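You operate a simulated robot arm through the tools that you are given. There is no shell and no other tool.

The job below is to be done with a simulated robot arm. You get a single attempt, and the scene is never put back.

## Task
Swap the loose sleeve on the pipe for the size the board names.
Fine: the heater is off and the pipe cold; stand the old sleeve on the ledge, clip the new one on, then open the red lever and switch the heater on. Set down upright: grey sleeve.
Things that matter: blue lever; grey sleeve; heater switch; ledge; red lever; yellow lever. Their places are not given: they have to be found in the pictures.

Only the result counts: the job must be done as asked and must still hold three seconds after the hand-in. Knocking over, shifting, dropping, spilling or breaking anything else fails it.

## Robot
A 7-joint arm with a two-finger parallel gripper, fixed in place. Base frame: the origin is at the foot of the arm, x ahead of it, y to its left, z up. Lengths are in mm, angles in rad, forces in N, time in s.
Its first joint turns from -2.897 to 2.897 rad. Payload 3.43 kg.
The TCP is the grasp point between the finger pads, 30 mm short of the fingertips. In the tool frame z runs along the fingers and y along their closing line. Largest opening 94 mm; finger width 28, thickness 10; the body of the gripper, 50 by 96 mm, starts 55 mm behind the TCP.
Orientation is that of the tool frame in the base frame, as a unit quaternion [w, x, y, z]. With the fingers straight down and closing along the base's y, the tool's x points along the base's -x, its y along +y and its z along -z.

## Interface
- The arm moves only by the tool apply_moves. Its arguments are lists of equal length, an entry for each row: "translation": the shift along the tool's x, y, z in mm, a list of three; "rot": the turn, a rotation vector about the tool's x, y, z in rad, a list of three; "claw": the gripper command, from -1 (fully open) to 1 (shut), values between in proportion. In form: {"translation": [[x, y, z], ...], "rot": [[ax, ay, az], ...], "claw": [claw, ...]}. A call has 1 to 20 rows; each row shifts and turns the commanded pose from where the row before left it, along the tool's axes as they then stand. A row lasts 0.2 s, in which the tool goes at most 50 mm and 0.15 rad; a call with a longer step from one row to the next is refused whole, and so is a gripper value outside its range. A pose out of reach is approached as far as the arm can. The call stops where the force on the tool passes 90 N (or 10 N more than at its start, if that is more) or the arm is blocked; 0.2 s more then pass. The fingers move at their own pace (about 45 mm/s each) and stop on an object; they squeeze with about 26 N. The grip force told is the motor's: it shows also when the fingers shut on nothing. Time passes only in rows, and 0.2 s behind the last, so rows that do not move let the fingers close. It gives the time, the measured TCP pose, the force on the tool (base axes), the opening and the grip force at its end, in the units of the frame above (readings bear some noise), with the torque about the TCP (base axes, N m) and any sound that the robot's microphone picked up.
- Cameras (640 x 400 px; columns grow to the right, rows downward): "scene" is fixed at [49.6, 650.3, 1766.2]; the picture's right is [-0.55, -0.84, 0.00], its down [-0.43, 0.28, -0.86] and it looks along [0.72, -0.47, -0.52] (base axes); focal length 309 px, centre (320, 200). "wrist" rides on the gripper at [76, 14, -103] in the tool frame; the picture's right is [-0.18, 0.98, 0.00], its down [-0.75, -0.14, -0.64] and it looks along [-0.63, -0.12, 0.77] (tool axes); focal length 243 px, centre (320, 200).
- snapshot(camera): a new picture of that camera. No time passes.
- locate(camera, pixels): for up to 12 pixels [column, row] of the newest picture of that camera ("zoom" is the newest enlarged one), the place [x, y, z] in the base frame of the surface seen there, good to about 2 mm. No time passes.
- close_up(camera, box): a new picture of the part [left, top, right, bottom] of that camera's present view, enlarged. No time passes.
- close_job(): hands the job in; it is judged then, once.

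Open the gripper and draw the arm clear of the work before you hand the job in, unless the task says otherwise.

The tools are called after "Emit:" as a command line: name --argument value ..., lists and objects as JSON in quotes. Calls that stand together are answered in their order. apply_moves: Moves the arm, as the interface text tells. Its arguments: {"type":"object","properties":{"translation":{"type":"array"},"rot":{"type":"array"},"claw":{"type":"array"}},"required":["translation","rot","claw"]} The other tools are called the same way: snapshot (camera) takes a picture; locate (camera, pixels) gives the place of the surface under pixels of a picture; close_up (camera, box) takes an enlarged picture of a part of a camera's view; close_job () hands the job in.

At the start:

```text
time: 0.0
position: [595.0, -79.2, 1455.0]
ee_rot: [0.0, 0.0, 1.0, -0.001]
contact_force: [-0.3, 0.5, 0.6]
wrist_torque: [0.01, -0.01, 0.03]
finger_gap: 93.8
finger_force: 0.1
```

scene: 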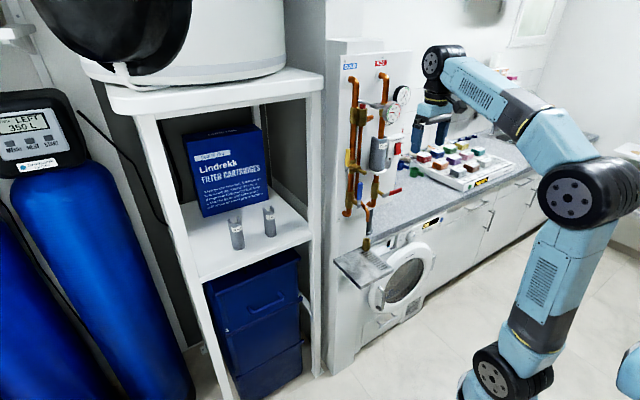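
wrist: 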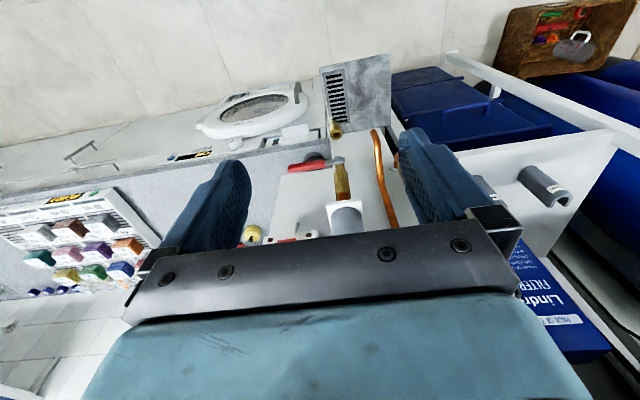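

The scene view shows a pipe board around (375,150), shelves with two grey sleeves at (237,235) and (270,222), and a ledge near (362,265). I'll take enlarged views of these.

Emit:
close_up --camera "scene" --box '[325, 50, 425, 150]'

Emit:
close_up --camera "scene" --box '[325, 130, 445, 210]'

Emit:
close_up --camera "scene" --box '[325, 190, 445, 290]'

Emit:
close_up --camera "scene" --box '[180, 110, 320, 270]'

Emit:
close_up --camera "wrist" --box '[440, 0, 640, 120]'

Emit:
close_up --camera "wrist" --box '[230, 50, 430, 250]'

```text
4.00 times, centred on (375, 100) of scene
```

zoom: 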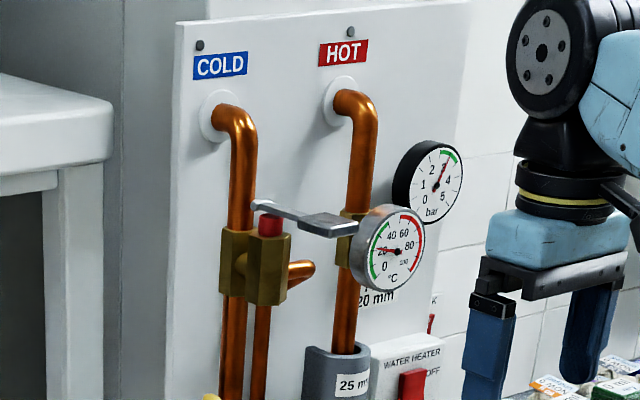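

```text
5.00 times, centred on (385, 170) of scene
```

zoom: 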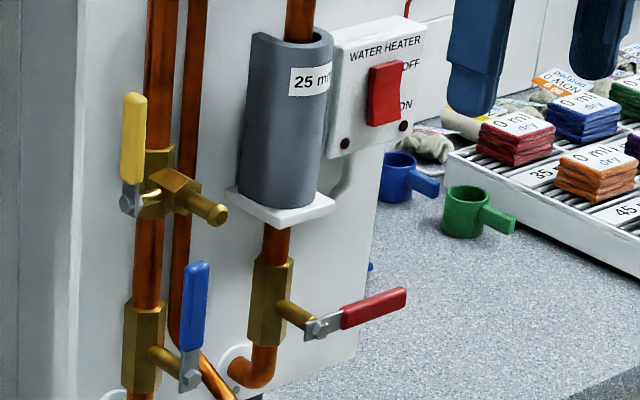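

```text
4.00 times, centred on (385, 240) of scene
```

zoom: 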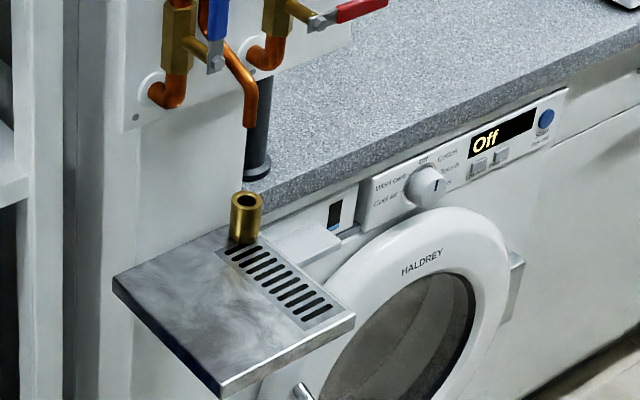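

```text
2.50 times, centred on (250, 190) of scene
```

zoom: 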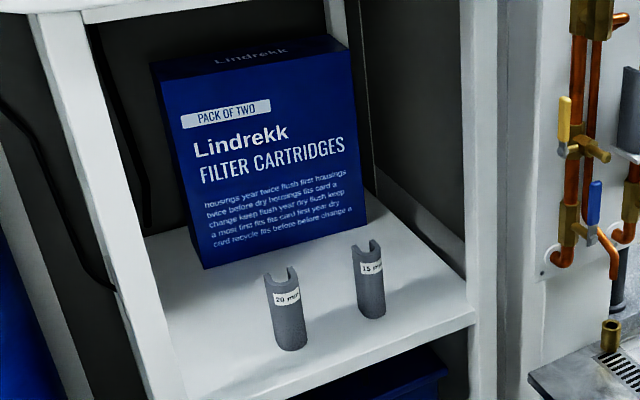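

```text
3.20 times, centred on (540, 60) of wrist
```

zoom: 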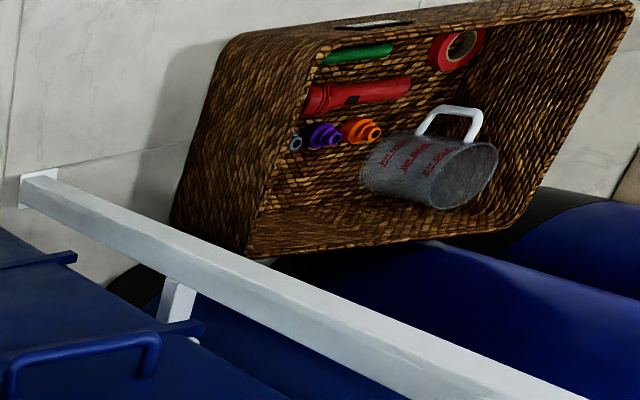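

```text
2.00 times, centred on (330, 150) of wrist
```

zoom: 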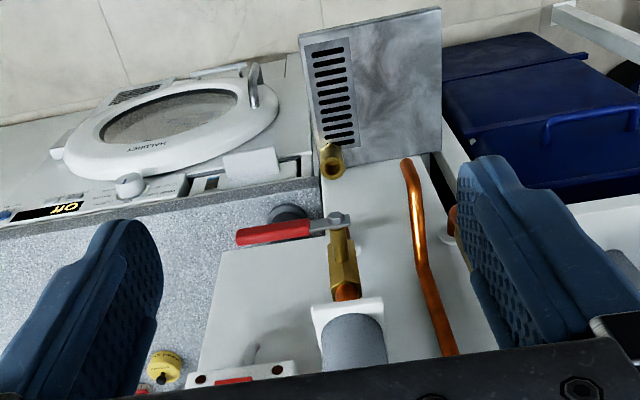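

I'll locate the main points: the pipe, sleeve, levers, switch and shelf sleeves. First a fresh zoom of the pipe area so the pixels refer to it.

Emit:
close_up --camera "scene" --box '[335, 60, 415, 140]'

Emit:
locate --camera "scene" --pixels '[[381, 85], [379, 130], [378, 150], [376, 170], [378, 172], [374, 190], [403, 148], [393, 191], [364, 195], [351, 160], [340, 250], [395, 262]]'

Emit:
locate --camera "scene" --pixels '[[237, 228], [238, 245], [270, 215], [270, 232], [200, 270], [305, 235], [365, 265], [335, 262], [380, 288], [412, 270], [366, 238], [345, 55]]'

```text
5.00 times, centred on (375, 100) of scene
```

zoom: 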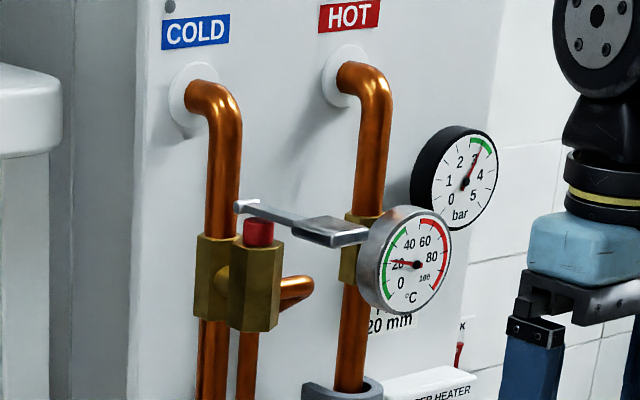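

```text
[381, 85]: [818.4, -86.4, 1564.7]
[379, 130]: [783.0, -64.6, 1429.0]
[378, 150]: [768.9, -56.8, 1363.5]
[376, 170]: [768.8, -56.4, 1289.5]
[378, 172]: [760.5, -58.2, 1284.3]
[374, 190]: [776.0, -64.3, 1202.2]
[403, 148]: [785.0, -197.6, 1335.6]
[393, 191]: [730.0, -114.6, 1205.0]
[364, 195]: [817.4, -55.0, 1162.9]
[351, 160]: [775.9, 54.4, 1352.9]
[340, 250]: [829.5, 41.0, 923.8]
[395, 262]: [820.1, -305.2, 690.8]
```

```text
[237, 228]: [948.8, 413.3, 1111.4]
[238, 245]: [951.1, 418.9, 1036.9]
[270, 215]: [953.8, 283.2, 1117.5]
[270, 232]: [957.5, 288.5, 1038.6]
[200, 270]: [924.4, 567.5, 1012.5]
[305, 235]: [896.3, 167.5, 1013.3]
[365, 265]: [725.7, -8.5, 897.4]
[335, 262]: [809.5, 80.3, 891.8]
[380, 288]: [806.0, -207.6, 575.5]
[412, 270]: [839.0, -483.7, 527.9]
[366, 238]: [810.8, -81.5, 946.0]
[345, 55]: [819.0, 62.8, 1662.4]
```

The board text reads "...20 mm" partly hidden by the thermometer, so I need a better view before deciding. I'll pitch the tool up to horizontal in place, with the fingers toward the board (free air around it), and look with the wrist camera.

Emit:
apply_moves --translation '[[0, 0, 0], [0, 0, 0], [0, 0, 0], [0, 0, 0], [0, 0, 0], [0, 0, 0], [0, 0, 0], [0, 0, 0], [0, 0, 0], [0, 0, 0], [0, 0, 0]]' --rot '[[0, -0.1428, 0], [0, -0.1428, 0], [0, -0.1428, 0], [0, -0.1428, 0], [0, -0.1428, 0], [0, -0.1428, 0], [0, -0.1428, 0], [0, -0.1428, 0], [0, -0.1428, 0], [0, -0.1428, 0], [0, -0.1428, 0]]' --claw '[-1, -1, -1, -1, -1, -1, -1, -1, -1, -1, -1]'

Emit:
snapshot --camera "wrist"

Emit:
snapshot --camera "scene"

```text
time: 2.4
position: [595.0, -79.4, 1455.5]
ee_rot: [0.708, 0.0, 0.706, 0.0]
contact_force: [0.2, -0.1, 0.4]
wrist_torque: [0.01, -0.01, -0.01]
finger_gap: 94.2
finger_force: 0.0
```

```text
taken
```

wrist: 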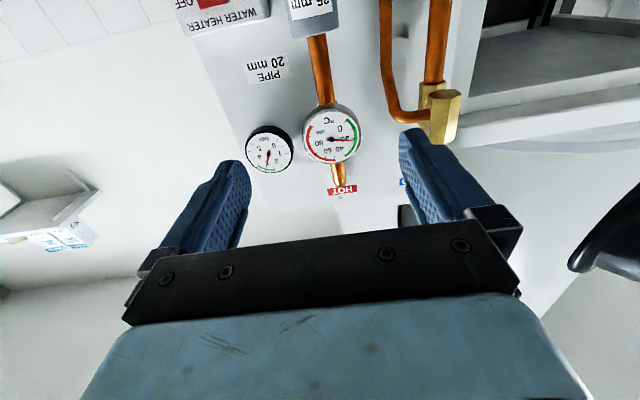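

```text
taken
```

scene: 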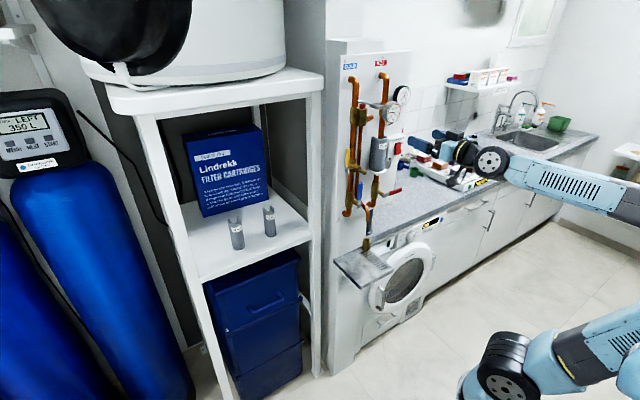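

The board reads "PIPE 20 mm" (upside down at (268,68)), so the 20 mm sleeve (the left one on the shelf) is needed. I'll roll the tool 180° so the wrist camera is above the gripper, while backing off a bit.

Emit:
apply_moves --translation '[[0, 0, -10], [0, 0, -10], [0, 0, -10], [0, 0, -10], [0, 0, -10], [0, 0, -10], [0, 0, -10], [0, 0, -10], [0, 0, -10], [0, 0, -10]]' --rot '[[0, 0, 0.1496], [0, 0, 0.1496], [0, 0, 0.1496], [0, 0, 0.1496], [0, 0, 0.1496], [0, 0, 0.1496], [0, 0, 0.1496], [0, 0, 0.1496], [0, 0, 0.1496], [0, 0, 0.1496]]' --claw '[-1, -1, -1, -1, -1, -1, -1, -1, -1, -1]'

```text
time: 4.6
position: [494.3, -79.8, 1456.0]
ee_rot: [0.518, 0.481, 0.518, 0.481]
contact_force: [0.6, -0.1, -0.6]
wrist_torque: [0.0, 0.0, -0.06]
finger_gap: 94.2
finger_force: 0.1
```

The roll is going fine (about 86° done); I'll continue the rest to 180°.

Emit:
apply_moves --translation '[[0, 0, 0], [0, 0, 0], [0, 0, 0], [0, 0, 0], [0, 0, 0], [0, 0, 0], [0, 0, 0], [0, 0, 0], [0, 0, 0], [0, 0, 0], [0, 0, 0]]' --rot '[[0, 0, 0.1496], [0, 0, 0.1496], [0, 0, 0.1496], [0, 0, 0.1496], [0, 0, 0.1496], [0, 0, 0.1496], [0, 0, 0.1496], [0, 0, 0.1496], [0, 0, 0.1496], [0, 0, 0.1496], [0, 0, 0.1496]]' --claw '[-1, -1, -1, -1, -1, -1, -1, -1, -1, -1, -1]'

Emit:
snapshot --camera "wrist"

Emit:
snapshot --camera "scene"

```text
time: 7.0
position: [495.0, -79.5, 1456.9]
ee_rot: [-0.001, 0.707, 0.0, 0.707]
contact_force: [-0.8, 0.4, 0.2]
wrist_torque: [0.01, 0.0, 0.01]
finger_gap: 94.3
finger_force: 0.1
```

```text
taken
```

wrist: 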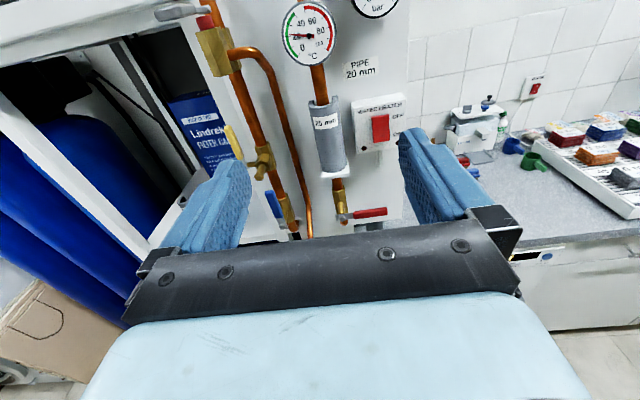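

```text
taken
```

scene: 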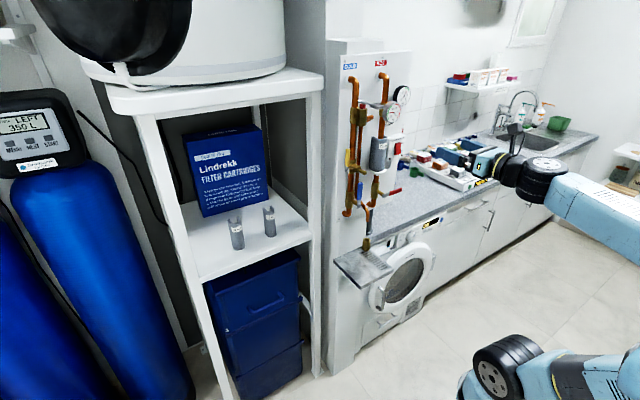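

Now an excellent view; I'll zoom into the sleeve and valves around (330,150) from the wrist camera.

Emit:
close_up --camera "wrist" --box '[280, 80, 420, 170]'

Emit:
locate --camera "zoom" --pixels '[[190, 30], [145, 110], [215, 200], [265, 130], [305, 90], [280, 220], [240, 400], [180, 400], [450, 140], [450, 200], [450, 260], [500, 300]]'

Emit:
close_up --camera "wrist" --box '[230, 130, 410, 250]'

Emit:
close_up --camera "scene" --box '[360, 125, 410, 175]'

```text
4.44 times, centred on (350, 125) of wrist
```

zoom: 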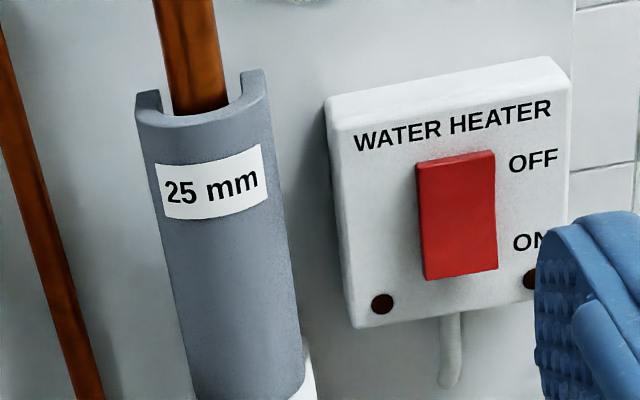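

```text
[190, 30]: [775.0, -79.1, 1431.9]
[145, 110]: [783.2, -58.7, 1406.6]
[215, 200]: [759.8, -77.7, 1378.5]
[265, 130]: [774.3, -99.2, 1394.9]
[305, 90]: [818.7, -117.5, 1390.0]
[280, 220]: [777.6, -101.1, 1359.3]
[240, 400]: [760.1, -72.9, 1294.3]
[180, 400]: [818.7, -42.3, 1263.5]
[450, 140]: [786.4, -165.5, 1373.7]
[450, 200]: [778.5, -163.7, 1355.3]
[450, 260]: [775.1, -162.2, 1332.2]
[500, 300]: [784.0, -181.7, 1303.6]
```

```text
3.33 times, centred on (320, 190) of wrist
```

zoom: 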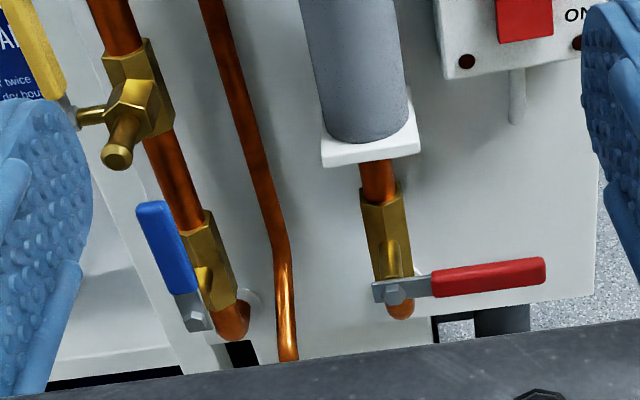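

```text
8.00 times, centred on (385, 150) of scene
```

zoom: 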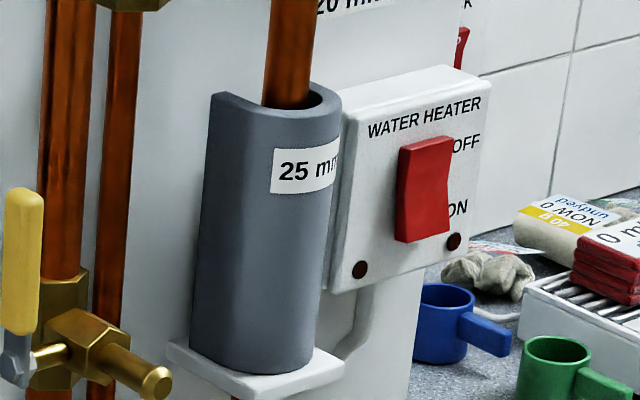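

The old sleeve is a U-channel that opens toward the wall and stands on a white plate. I'll measure the plate, valve and lever from the wrist view.

Emit:
close_up --camera "wrist" --box '[230, 130, 410, 250]'

Emit:
locate --camera "zoom" --pixels '[[370, 100], [370, 138], [372, 155], [328, 150], [418, 135], [376, 290], [395, 295], [430, 287], [490, 275], [543, 270], [390, 235], [480, 225]]'

Emit:
locate --camera "zoom" --pixels '[[150, 215], [180, 270], [200, 318], [50, 60], [120, 155], [440, 285], [535, 288], [535, 262], [415, 150], [330, 165], [382, 178], [250, 180]]'

Emit:
close_up --camera "scene" --box '[220, 195, 290, 255]'

Emit:
locate --camera "zoom" --pixels '[[150, 250], [150, 450], [450, 150], [450, 350]]'

```text
3.33 times, centred on (320, 190) of wrist
```

zoom: 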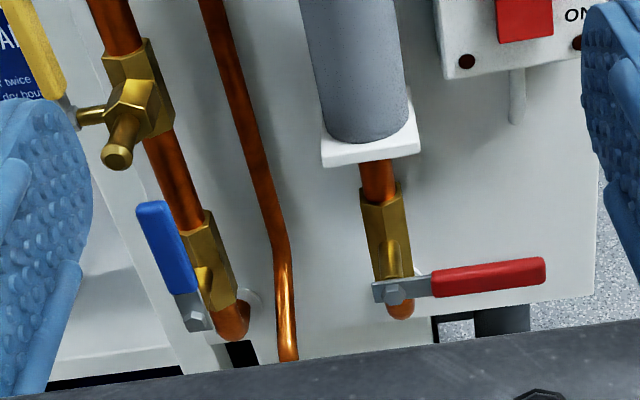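

```text
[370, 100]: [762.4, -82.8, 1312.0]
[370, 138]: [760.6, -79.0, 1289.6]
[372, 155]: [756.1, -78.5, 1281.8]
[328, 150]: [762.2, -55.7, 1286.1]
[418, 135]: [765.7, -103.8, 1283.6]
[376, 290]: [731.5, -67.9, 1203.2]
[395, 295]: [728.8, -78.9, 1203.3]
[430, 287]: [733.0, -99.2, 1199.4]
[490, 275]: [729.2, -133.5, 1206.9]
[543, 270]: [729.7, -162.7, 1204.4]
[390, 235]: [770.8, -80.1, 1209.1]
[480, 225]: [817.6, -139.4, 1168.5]
```

```text
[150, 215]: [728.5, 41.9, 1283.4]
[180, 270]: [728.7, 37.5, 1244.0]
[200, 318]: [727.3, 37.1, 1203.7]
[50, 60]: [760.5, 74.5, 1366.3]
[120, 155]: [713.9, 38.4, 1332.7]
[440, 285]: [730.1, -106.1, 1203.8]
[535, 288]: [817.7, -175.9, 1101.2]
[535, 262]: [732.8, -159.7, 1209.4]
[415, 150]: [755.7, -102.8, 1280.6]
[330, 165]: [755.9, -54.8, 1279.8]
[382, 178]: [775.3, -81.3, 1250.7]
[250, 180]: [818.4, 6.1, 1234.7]
```

```text
6.67 times, centred on (255, 225) of scene
```

zoom: 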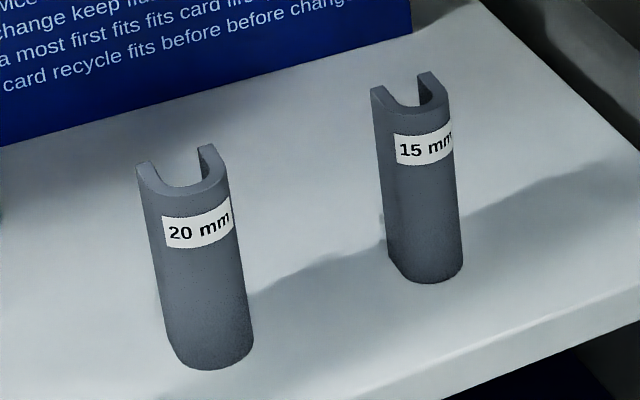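

```text
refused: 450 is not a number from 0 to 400
```

Geometry is coming together: plate top z≈1285, sleeve about 120 tall, lever pivot (730,-79,1203). Next I measure the two shelf sleeves.

Emit:
locate --camera "zoom" --pixels '[[185, 187], [142, 165], [207, 148], [180, 180], [205, 280], [215, 365], [175, 300], [240, 300], [410, 107], [425, 270], [390, 200], [450, 200]]'

Emit:
locate --camera "zoom" --pixels '[[155, 185], [222, 175], [170, 190], [200, 185], [165, 350], [250, 345], [210, 369], [300, 390], [600, 340], [50, 300], [200, 110], [380, 30]]'

Emit:
close_up --camera "scene" --box '[330, 215, 400, 290]'

Emit:
locate --camera "zoom" --pixels '[[130, 210], [100, 270], [330, 360], [400, 300], [240, 200], [300, 270], [200, 260], [245, 140], [255, 170]]'

```text
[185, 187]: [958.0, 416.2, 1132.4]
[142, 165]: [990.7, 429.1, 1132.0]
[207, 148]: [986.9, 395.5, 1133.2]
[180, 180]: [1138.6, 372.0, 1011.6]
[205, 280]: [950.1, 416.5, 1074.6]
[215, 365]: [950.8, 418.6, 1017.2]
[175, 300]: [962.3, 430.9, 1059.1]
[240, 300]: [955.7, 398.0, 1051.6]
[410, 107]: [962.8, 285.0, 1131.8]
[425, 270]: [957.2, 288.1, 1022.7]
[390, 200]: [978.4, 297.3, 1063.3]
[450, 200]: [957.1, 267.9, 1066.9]
```

```text
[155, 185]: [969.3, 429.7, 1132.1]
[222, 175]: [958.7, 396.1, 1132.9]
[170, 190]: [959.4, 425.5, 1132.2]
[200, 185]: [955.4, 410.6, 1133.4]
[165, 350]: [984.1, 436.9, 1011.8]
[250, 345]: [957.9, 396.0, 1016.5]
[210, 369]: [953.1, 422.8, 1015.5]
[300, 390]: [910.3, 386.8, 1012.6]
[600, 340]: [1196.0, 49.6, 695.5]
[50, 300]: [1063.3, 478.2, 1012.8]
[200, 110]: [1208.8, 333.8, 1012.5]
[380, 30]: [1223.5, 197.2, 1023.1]
```

```text
5.33 times, centred on (365, 252) of scene
```

zoom: 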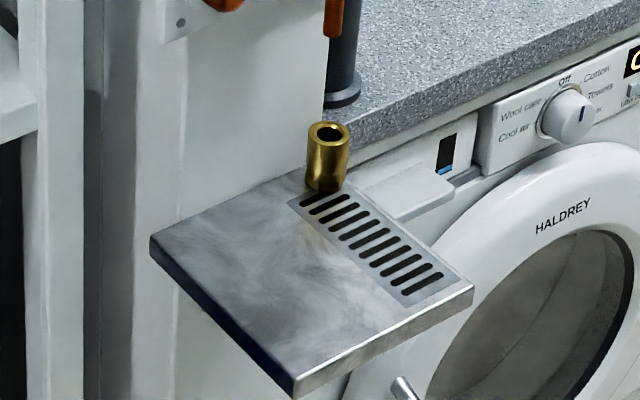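

```text
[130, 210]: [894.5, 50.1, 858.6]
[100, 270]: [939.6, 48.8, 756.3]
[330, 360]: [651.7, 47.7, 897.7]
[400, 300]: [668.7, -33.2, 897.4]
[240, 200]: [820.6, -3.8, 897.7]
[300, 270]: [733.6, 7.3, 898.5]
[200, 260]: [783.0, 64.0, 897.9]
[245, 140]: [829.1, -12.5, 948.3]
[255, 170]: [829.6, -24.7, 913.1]
```

The 20 mm sleeve: front x≈950, centre y≈414, z 1012–1132, U open toward +x; ledge top z≈897.5. Now I measure the switch box edge and thermometer clearance, then lower the tool to z≈1340 in free air with a narrower opening.

Emit:
close_up --camera "wrist" --box '[270, 0, 430, 100]'

Emit:
locate --camera "zoom" --pixels '[[150, 250], [150, 130], [80, 150], [225, 150], [350, 395], [340, 410]]'

Emit:
locate --camera "wrist" --pixels '[[353, 105], [358, 148], [380, 98], [307, 60], [325, 120]]'

Emit:
apply_moves --translation '[[-29, 0, 0], [-29, 0, 0], [-29, 0, 0], [-29, 0, 0], [0, 0, 0]]' --rot '[[0, 0, 0], [0, 0, 0], [0, 0, 0], [0, 0, 0], [0, 0, 0]]' --claw '[-0.28, -0.28, -0.28, -0.28, -0.28]'

Emit:
snapshot --camera "wrist"

```text
4.00 times, centred on (350, 50) of wrist
```

zoom: 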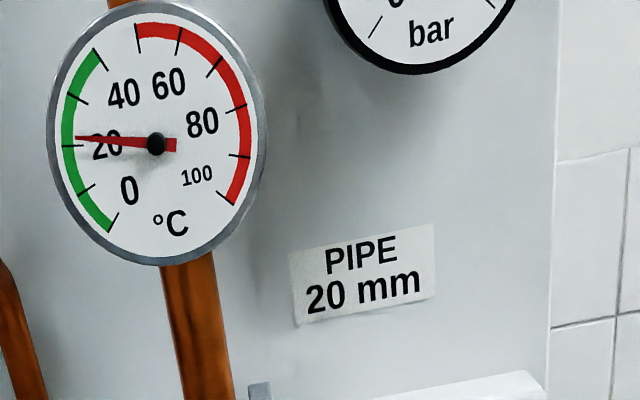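

```text
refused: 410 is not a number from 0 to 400
```

```text
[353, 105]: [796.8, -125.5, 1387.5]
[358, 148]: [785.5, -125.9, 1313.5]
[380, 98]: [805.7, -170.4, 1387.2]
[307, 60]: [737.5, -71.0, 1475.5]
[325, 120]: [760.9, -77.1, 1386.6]
```

```text
time: 8.2
position: [494.5, -81.1, 1339.3]
ee_rot: [-0.001, 0.707, -0.001, 0.707]
contact_force: [-0.6, 0.7, -1.0]
wrist_torque: [-0.03, 0.0, -0.02]
finger_gap: 59.9
finger_force: 0.0
```

```text
taken
```

wrist: 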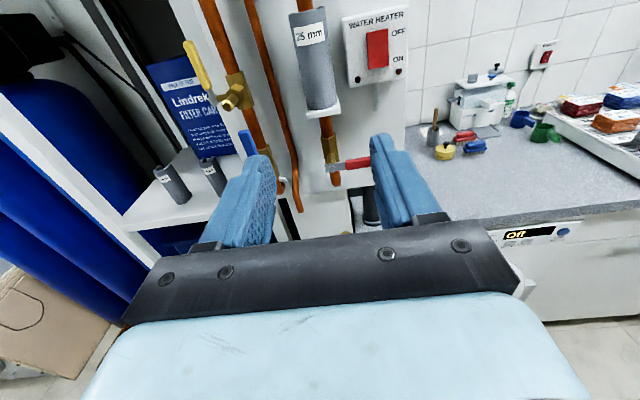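

Thermometer dial and switch box (left edge y≈-124) leave room. I advance along +x to about x=700, with the opening at 56, and check alignment.

Emit:
apply_moves --translation '[[0, 0, 35], [0, 0, 35], [0, 0, 35], [0, 0, 35], [0, 0, 35], [0, 0, 30]]' --rot '[[0, 0, 0], [0, 0, 0], [0, 0, 0], [0, 0, 0], [0, 0, 0], [0, 0, 0]]' --claw '[-0.19, -0.19, -0.19, -0.19, -0.19, -0.19]'

Emit:
snapshot --camera "wrist"

Emit:
close_up --camera "scene" --box '[330, 80, 450, 220]'

```text
time: 9.6
position: [699.7, -80.9, 1341.3]
ee_rot: [0.0, 0.707, 0.0, 0.707]
contact_force: [-0.4, 0.4, 0.4]
wrist_torque: [0.02, 0.0, -0.03]
finger_gap: 55.9
finger_force: 0.0
```

```text
taken
```

wrist: 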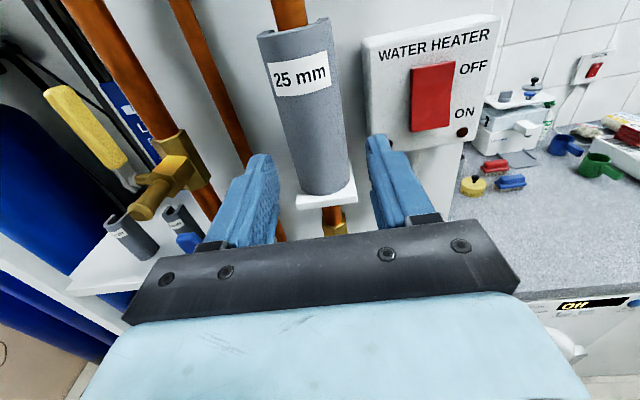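

```text
2.86 times, centred on (390, 150) of scene
```

zoom: 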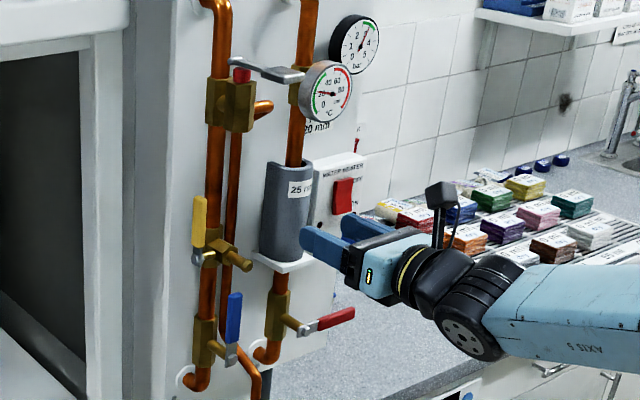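

The sleeve lies between the fingers; I'll measure its left and right sides for centring.

Emit:
close_up --camera "wrist" --box '[230, 10, 430, 220]'

Emit:
locate --camera "wrist" --pixels '[[288, 130], [345, 130], [318, 130], [298, 185], [349, 175], [275, 60], [338, 60], [280, 10], [263, 37], [326, 22]]'

Emit:
locate --camera "wrist" --pixels '[[260, 160], [378, 140], [432, 70], [432, 95], [432, 122], [463, 132], [375, 100], [300, 200], [352, 195]]'

```text
1.90 times, centred on (330, 115) of wrist
```

zoom: 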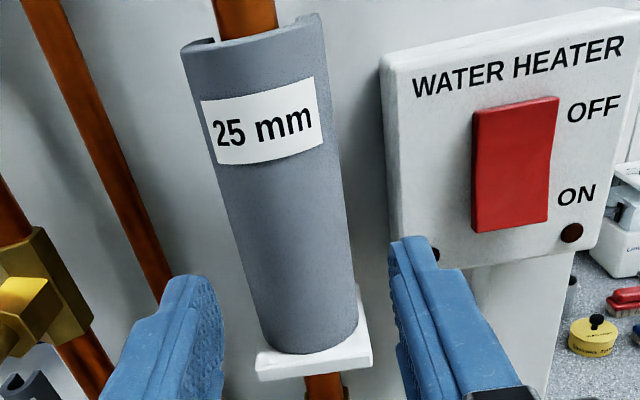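

```text
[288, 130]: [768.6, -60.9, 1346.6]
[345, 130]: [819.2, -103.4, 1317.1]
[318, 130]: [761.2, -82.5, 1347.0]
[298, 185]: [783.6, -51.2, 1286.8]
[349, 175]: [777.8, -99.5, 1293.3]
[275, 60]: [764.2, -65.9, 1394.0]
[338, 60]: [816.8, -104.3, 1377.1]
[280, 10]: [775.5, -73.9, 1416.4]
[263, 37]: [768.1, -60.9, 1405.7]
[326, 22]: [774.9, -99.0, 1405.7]
```

```text
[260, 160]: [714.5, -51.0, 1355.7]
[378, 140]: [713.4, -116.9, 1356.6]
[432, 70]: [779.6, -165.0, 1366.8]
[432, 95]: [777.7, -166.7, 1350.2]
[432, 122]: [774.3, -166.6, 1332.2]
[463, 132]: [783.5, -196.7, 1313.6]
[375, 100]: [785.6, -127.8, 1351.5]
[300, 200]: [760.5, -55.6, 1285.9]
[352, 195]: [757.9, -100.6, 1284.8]
```

Sleeve centre y≈-79.5, matching the tool. I advance 68 mm to x≈768 and then close on the sleeve.

Emit:
apply_moves --translation '[[0, 0, 20], [0, 0, 20], [0, 0, 15], [0, 0, 13], [0, 0, 0]]' --rot '[[0, 0, 0], [0, 0, 0], [0, 0, 0], [0, 0, 0], [0, 0, 0]]' --claw '[-0.19, -0.19, -0.19, -0.19, -0.19]'

Emit:
close_up --camera "wrist" --box '[200, 0, 460, 240]'

Emit:
close_up --camera "scene" --box '[350, 110, 430, 190]'

```text
time: 10.8
position: [767.8, -80.7, 1340.4]
ee_rot: [0.0, 0.708, 0.001, 0.707]
contact_force: [-0.3, -0.9, -0.7]
wrist_torque: [-0.01, -0.02, 0.0]
finger_gap: 55.9
finger_force: 0.0
```

```text
1.67 times, centred on (330, 120) of wrist
```

zoom: 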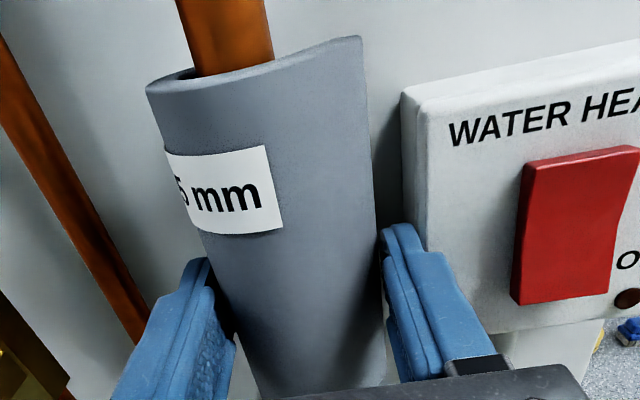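

```text
5.00 times, centred on (390, 150) of scene
```

zoom: 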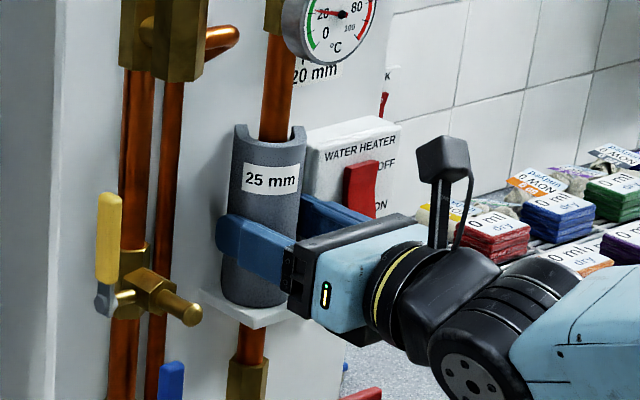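

The sleeve seems to have turned slightly about the pipe (label shifted left), so one finger may have brushed it. Let me measure the sleeve's top rim before closing.

Emit:
close_up --camera "scene" --box '[370, 125, 400, 155]'

Emit:
locate --camera "zoom" --pixels '[[60, 125], [45, 160], [80, 170], [150, 200], [240, 190], [310, 150], [330, 110], [330, 140], [200, 100]]'

Emit:
snapshot --camera "wrist"

Emit:
locate --camera "wrist" --pixels '[[264, 52], [290, 43], [310, 35], [330, 25], [345, 17], [300, 100], [270, 100], [340, 100], [350, 120], [262, 50]]'

```text
13.33 times, centred on (385, 140) of scene
```

zoom: 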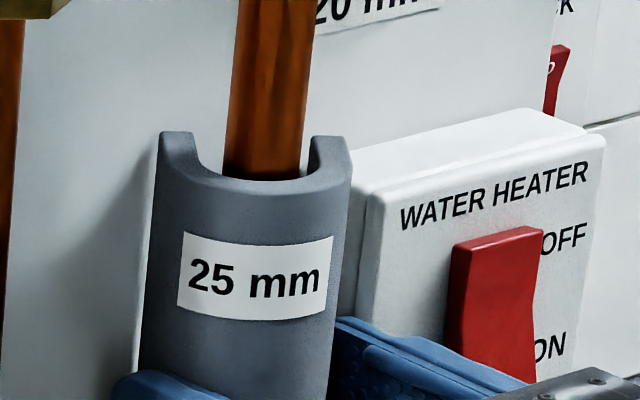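

```text
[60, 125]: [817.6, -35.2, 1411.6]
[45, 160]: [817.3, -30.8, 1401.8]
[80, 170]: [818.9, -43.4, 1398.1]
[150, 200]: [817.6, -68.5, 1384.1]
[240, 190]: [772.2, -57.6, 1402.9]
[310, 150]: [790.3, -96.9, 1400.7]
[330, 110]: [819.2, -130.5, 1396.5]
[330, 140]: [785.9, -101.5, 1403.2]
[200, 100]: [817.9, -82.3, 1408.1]
```

```text
taken
```

wrist: 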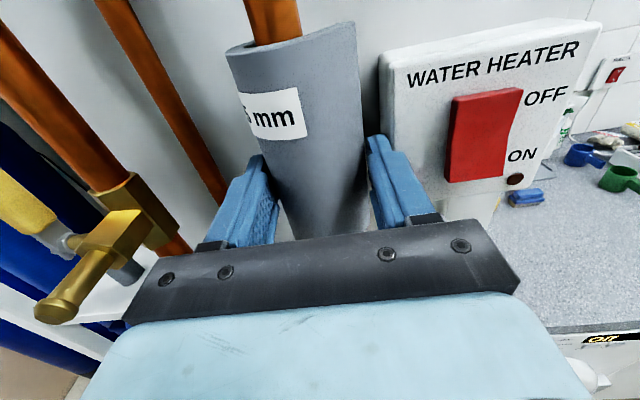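

```text
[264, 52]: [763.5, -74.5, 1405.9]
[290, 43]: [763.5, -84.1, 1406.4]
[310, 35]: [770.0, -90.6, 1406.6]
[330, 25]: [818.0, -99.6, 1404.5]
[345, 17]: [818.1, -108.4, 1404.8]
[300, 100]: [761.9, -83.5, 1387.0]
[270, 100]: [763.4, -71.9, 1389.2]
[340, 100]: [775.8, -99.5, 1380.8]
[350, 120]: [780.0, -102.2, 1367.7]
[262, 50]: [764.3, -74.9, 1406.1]
```

The sleeve turned about 30° clockwise on the pipe (its right leg tip is at (786,-101)). I'll nudge the tool +y a few mm so the right finger pushes that leg tip back, watching the force.

Emit:
apply_moves --translation '[[0, -2, 0], [0, -2, 0], [0, -2, 0], [0, 0, 0]]' --rot '[[0, 0, 0], [0, 0, 0], [0, 0, 0], [0, 0, 0]]' --claw '[-0.19, -0.19, -0.19, -0.19]'

Emit:
snapshot --camera "wrist"

Emit:
close_up --camera "scene" --box '[370, 125, 400, 155]'

```text
time: 11.8
position: [768.3, -74.4, 1340.5]
ee_rot: [0.0, 0.707, 0.0, 0.707]
contact_force: [0.5, -0.1, -0.4]
wrist_torque: [-0.03, 0.05, -0.01]
finger_gap: 55.9
finger_force: 0.6
```

```text
taken
```

wrist: 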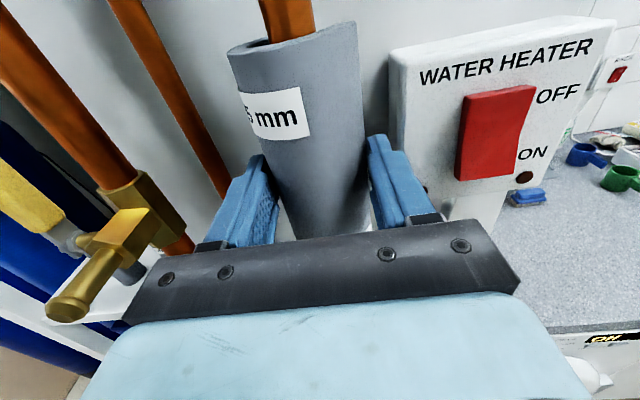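

```text
13.33 times, centred on (385, 140) of scene
```

zoom: 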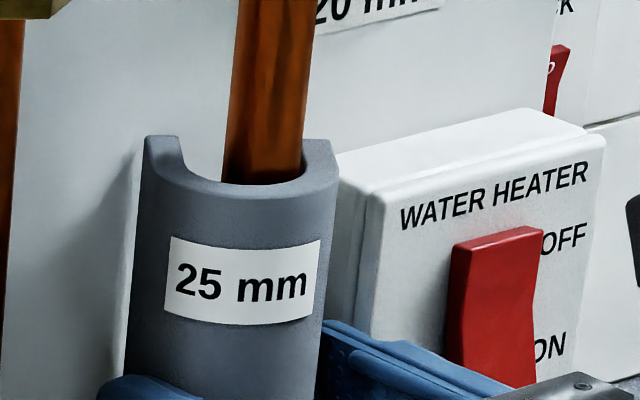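

The sleeve shifted with the fingers by 6 mm without turning yet; the pipe is now near its right leg. I nudge another 4 mm.

Emit:
apply_moves --translation '[[0, -2, 0], [0, -2, 0], [0, 0, 0]]' --rot '[[0, 0, 0], [0, 0, 0], [0, 0, 0]]' --claw '[-0.19, -0.19, -0.19]'

Emit:
snapshot --camera "wrist"

Emit:
close_up --camera "scene" --box '[370, 125, 400, 155]'

```text
time: 12.6
position: [766.8, -69.7, 1339.0]
ee_rot: [0.001, 0.708, 0.0, 0.707]
contact_force: [0.1, -0.5, 0.3]
wrist_torque: [-0.01, 0.01, 0.01]
finger_gap: 56.0
finger_force: 0.2
```

```text
taken
```

wrist: 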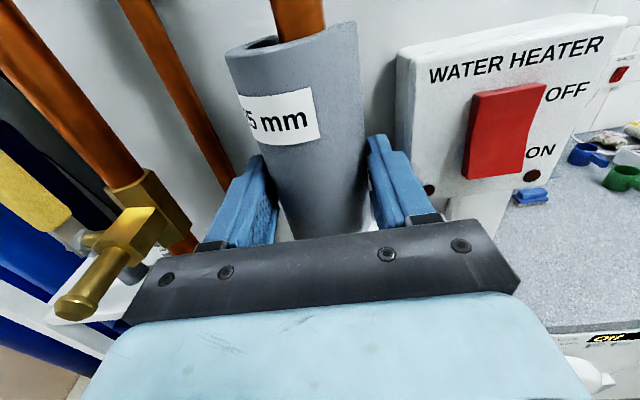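

```text
13.33 times, centred on (385, 140) of scene
```

zoom: 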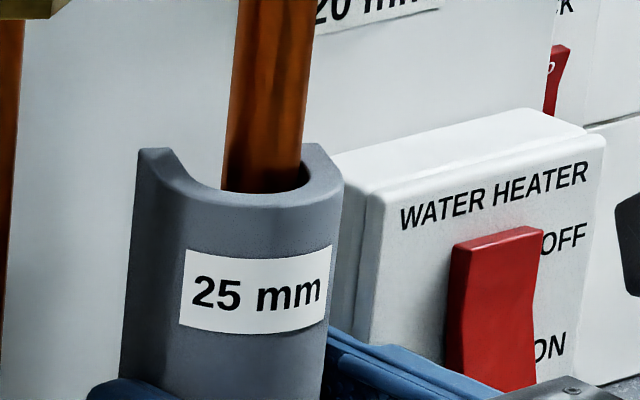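

It's turning back, with the label moving right. Another 4 mm nudge.

Emit:
apply_moves --translation '[[0, -2, 0], [0, -2, 0], [0, 0, 0]]' --rot '[[0, 0, 0], [0, 0, 0], [0, 0, 0]]' --claw '[-0.19, -0.19, -0.19]'

Emit:
snapshot --camera "wrist"

Emit:
close_up --camera "scene" --box '[365, 125, 405, 175]'

```text
time: 13.4
position: [768.5, -67.3, 1340.4]
ee_rot: [0.001, 0.708, 0.0, 0.707]
contact_force: [0.0, -1.7, -0.8]
wrist_torque: [0.04, 0.01, -0.03]
finger_gap: 56.7
finger_force: 0.6
```

```text
taken
```

wrist: 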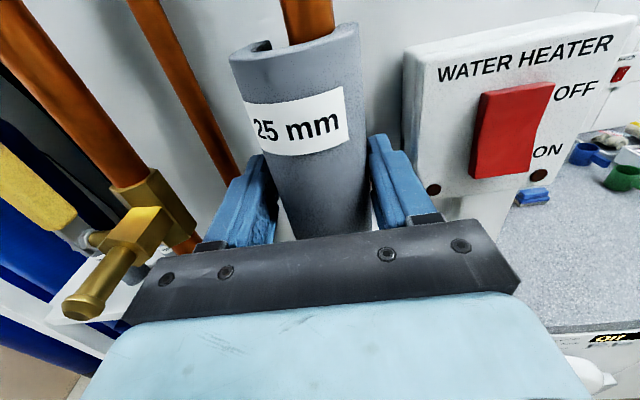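

```text
8.00 times, centred on (385, 150) of scene
```

zoom: 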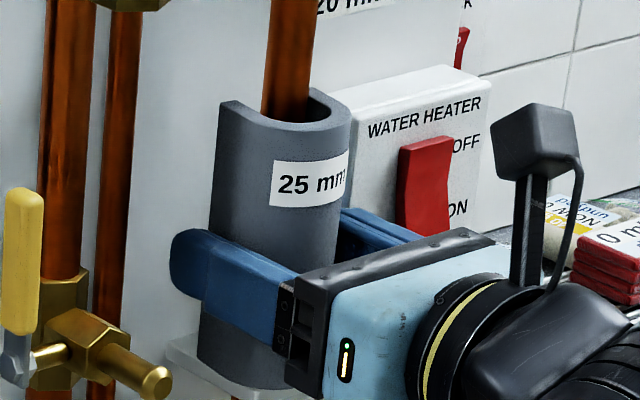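

Nearly aligned now. I'll shift the tool back by 10 mm to centre on the sleeve while not touching it, then close gently.

Emit:
apply_moves --translation '[[0, 4, 0], [0, 4, 0], [0, 2, 0], [0, 0, 0], [0, 0, 0], [0, 0, 0], [0, 0, 0]]' --rot '[[0, 0, 0], [0, 0, 0], [0, 0, 0], [0, 0, 0], [0, 0, 0], [0, 0, 0], [0, 0, 0]]' --claw '[-0.19, -0.19, -0.19, -0.1, -0.05, 0.0, 0.03]'

Emit:
snapshot --camera "wrist"

Emit:
close_up --camera "scene" --box '[365, 125, 405, 175]'

```text
time: 15.0
position: [767.7, -76.1, 1339.0]
ee_rot: [0.0, 0.708, 0.001, 0.706]
contact_force: [0.4, -1.0, 0.4]
wrist_torque: [-0.02, -0.03, 0.0]
finger_gap: 50.2
finger_force: 26.2
```

```text
taken
```

wrist: 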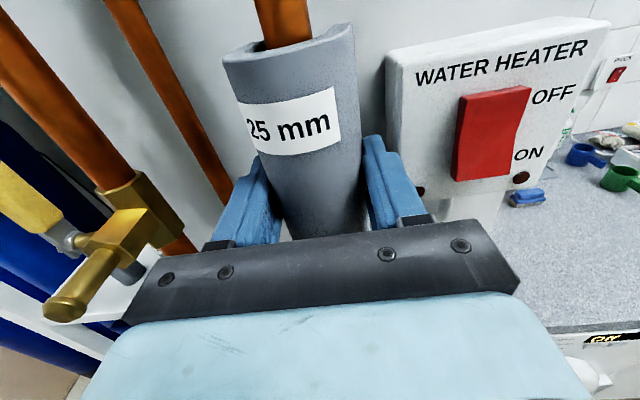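

```text
8.00 times, centred on (385, 150) of scene
```

zoom: 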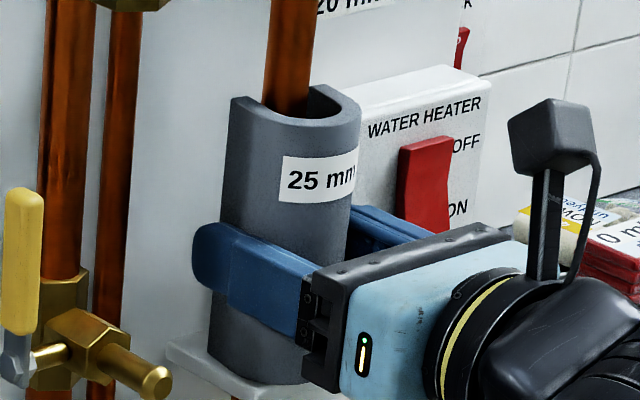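

Gripped at 50.2 mm with 26 N. I lift 3 mm off the plate and pull straight back, slowly at first.

Emit:
apply_moves --translation '[[0, 0, 0], [0, 0, 0], [3, 0, 0], [0, 0, -5], [0, 0, -5], [0, 0, -5], [0, 0, 0]]' --rot '[[0, 0, 0], [0, 0, 0], [0, 0, 0], [0, 0, 0], [0, 0, 0], [0, 0, 0], [0, 0, 0]]' --claw '[0.5, 1, 1, 1, 1, 1, 1]'

Emit:
snapshot --camera "wrist"

Emit:
close_up --camera "scene" --box '[365, 125, 405, 175]'

```text
time: 16.6
position: [752.5, -76.2, 1342.6]
ee_rot: [0.0, 0.708, 0.002, 0.706]
contact_force: [0.0, 0.1, 0.5]
wrist_torque: [0.02, 0.03, 0.02]
finger_gap: 50.4
finger_force: 26.2
```

```text
taken
```

wrist: 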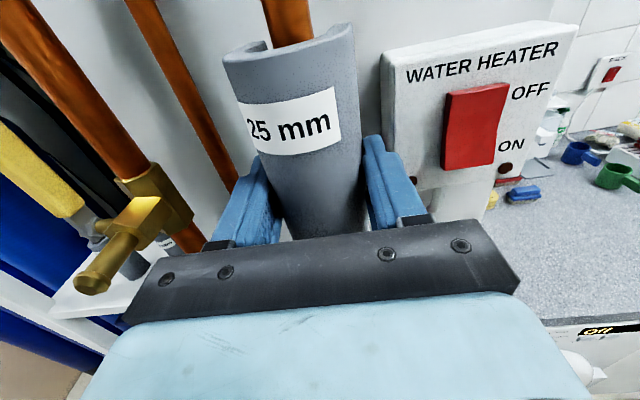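

```text
8.00 times, centred on (385, 150) of scene
```

zoom: 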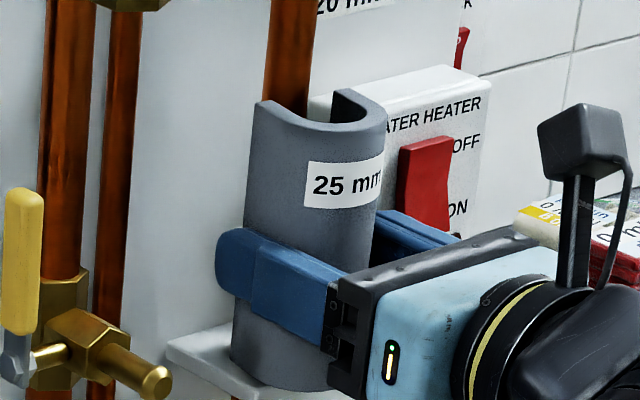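

It comes free smoothly. I retreat to x≈560 and measure the ledge corners before lowering.

Emit:
apply_moves --translation '[[0, 0, -20], [0, 0, -30], [0, 0, -40], [0, 0, -40], [0, 0, -40], [0, 0, -30], [0, 0, 0]]' --rot '[[0, 0, 0], [0, 0, 0], [0, 0, 0], [0, 0, 0], [0, 0, 0], [0, 0, 0], [0, 0, 0]]' --claw '[1, 1, 1, 1, 1, 1, 1]'

Emit:
close_up --camera "scene" --box '[330, 215, 400, 290]'

Emit:
locate --camera "zoom" --pixels '[[155, 238], [297, 377], [465, 290], [300, 200], [395, 300], [290, 330], [240, 280]]'

Emit:
snapshot --camera "scene"

Emit:
snapshot --camera "wrist"

```text
time: 18.2
position: [552.6, -76.0, 1344.2]
ee_rot: [-0.001, 0.708, 0.001, 0.706]
contact_force: [-0.5, 0.5, 0.1]
wrist_torque: [0.0, -0.01, -0.01]
finger_gap: 50.5
finger_force: 26.5
```

```text
5.33 times, centred on (365, 252) of scene
```

zoom: 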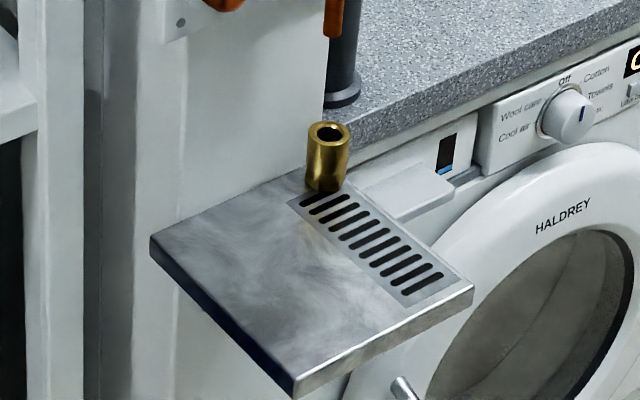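

```text
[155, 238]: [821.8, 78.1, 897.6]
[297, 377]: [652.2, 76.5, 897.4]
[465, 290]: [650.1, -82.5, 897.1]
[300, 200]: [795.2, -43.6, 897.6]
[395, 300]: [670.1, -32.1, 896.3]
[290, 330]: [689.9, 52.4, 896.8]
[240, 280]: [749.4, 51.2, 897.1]
```

```text
taken
```

scene: 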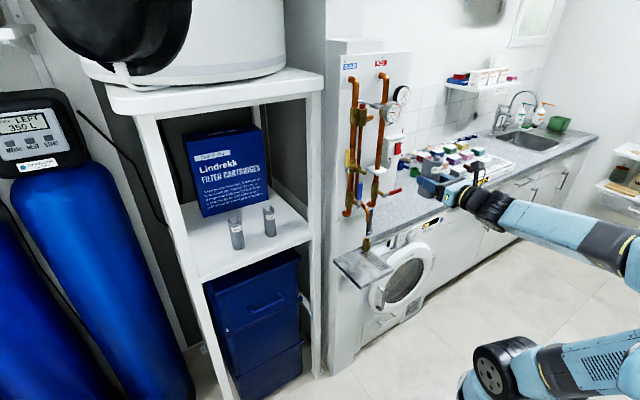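

```text
taken
```

wrist: 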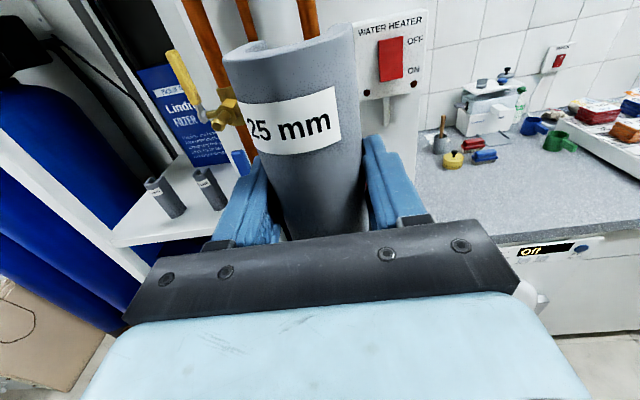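

Ledge spans x≈648–825, y≈-83–78, with the grating at y<-30; I'll place at about (705, 28). First move sideways and down in front of the ledge to z≈975.

Emit:
apply_moves --translation '[[0, -35, 0], [0, -35, 0], [0, -34, 0], [-40, 0, 0], [-40, 0, 0], [-40, 0, 0], [-40, 0, 0], [-40, 0, 0], [-40, 0, 0], [-40, 0, 0], [-40, 0, 0], [-30, 0, 0], [-18, 0, 0], [0, 0, 0]]' --rot '[[0, 0, 0], [0, 0, 0], [0, 0, 0], [0, 0, 0], [0, 0, 0], [0, 0, 0], [0, 0, 0], [0, 0, 0], [0, 0, 0], [0, 0, 0], [0, 0, 0], [0, 0, 0], [0, 0, 0], [0, 0, 0]]' --claw '[1, 1, 1, 1, 1, 1, 1, 1, 1, 1, 1, 1, 1, 1]'

Emit:
snapshot --camera "scene"

Emit:
snapshot --camera "wrist"

```text
time: 19.6
position: [572.7, 106.9, 1276.1]
ee_rot: [-0.061, 0.705, 0.062, 0.704]
contact_force: [0.4, 0.4, 0.0]
wrist_torque: [0.04, 0.0, -0.04]
finger_gap: 50.3
finger_force: 25.6
out of reach, approached as far as the arm can: row 5, 6, 7
stopped in row 7: the arm was blocked; the commanded pose is now the measured one
```

```text
taken
```

scene: 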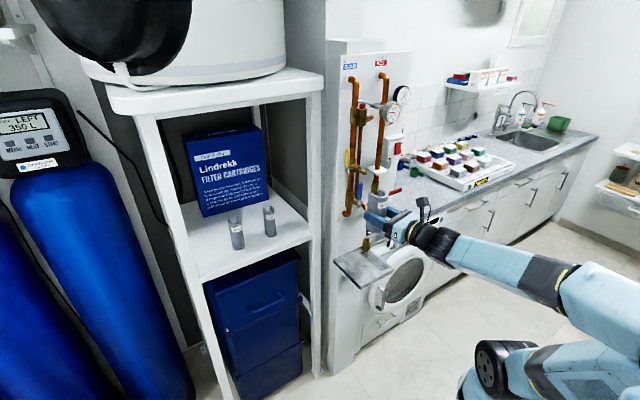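

```text
taken
```

wrist: 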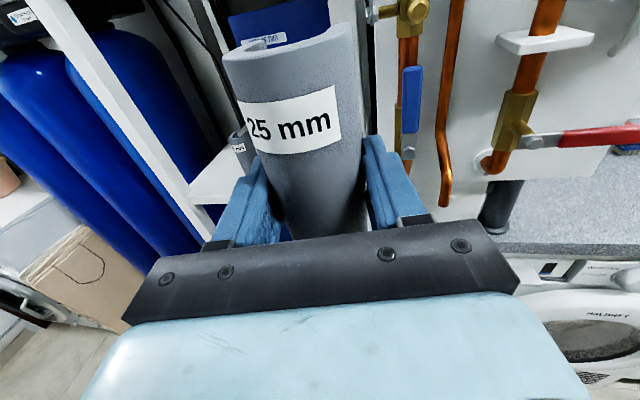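

The arm hit a joint limit here and swung to y≈107 with a slight yaw, tool still level and sleeve held. I'll test whether farther out (x≈640) the descent works, in small steps in free space.

Emit:
apply_moves --translation '[[0, 0, 30], [0, 0, 30], [-20, 0, 0], [-20, 0, 0], [-20, 0, 0], [0, 0, 0]]' --rot '[[0, 0, 0], [0, 0, 0], [0, 0, 0], [0, 0, 0], [0, 0, 0], [0, 0, 0]]' --claw '[1, 1, 1, 1, 1, 1]'

Emit:
snapshot --camera "scene"

```text
time: 21.0
position: [632.8, 115.7, 1216.5]
ee_rot: [-0.06, 0.705, 0.061, 0.704]
contact_force: [0.5, 0.1, -0.6]
wrist_torque: [-0.03, 0.01, 0.01]
finger_gap: 50.1
finger_force: 26.3
```

```text
taken
```

scene: 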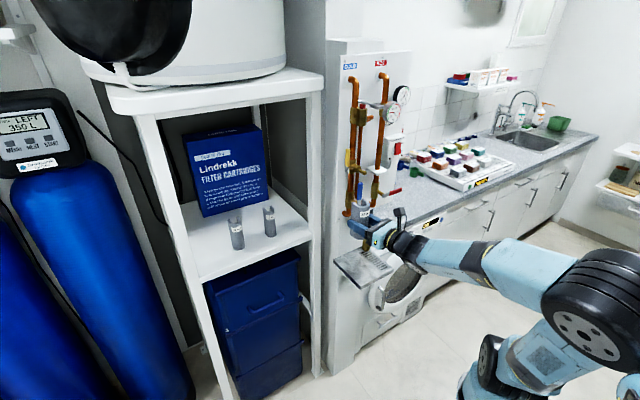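

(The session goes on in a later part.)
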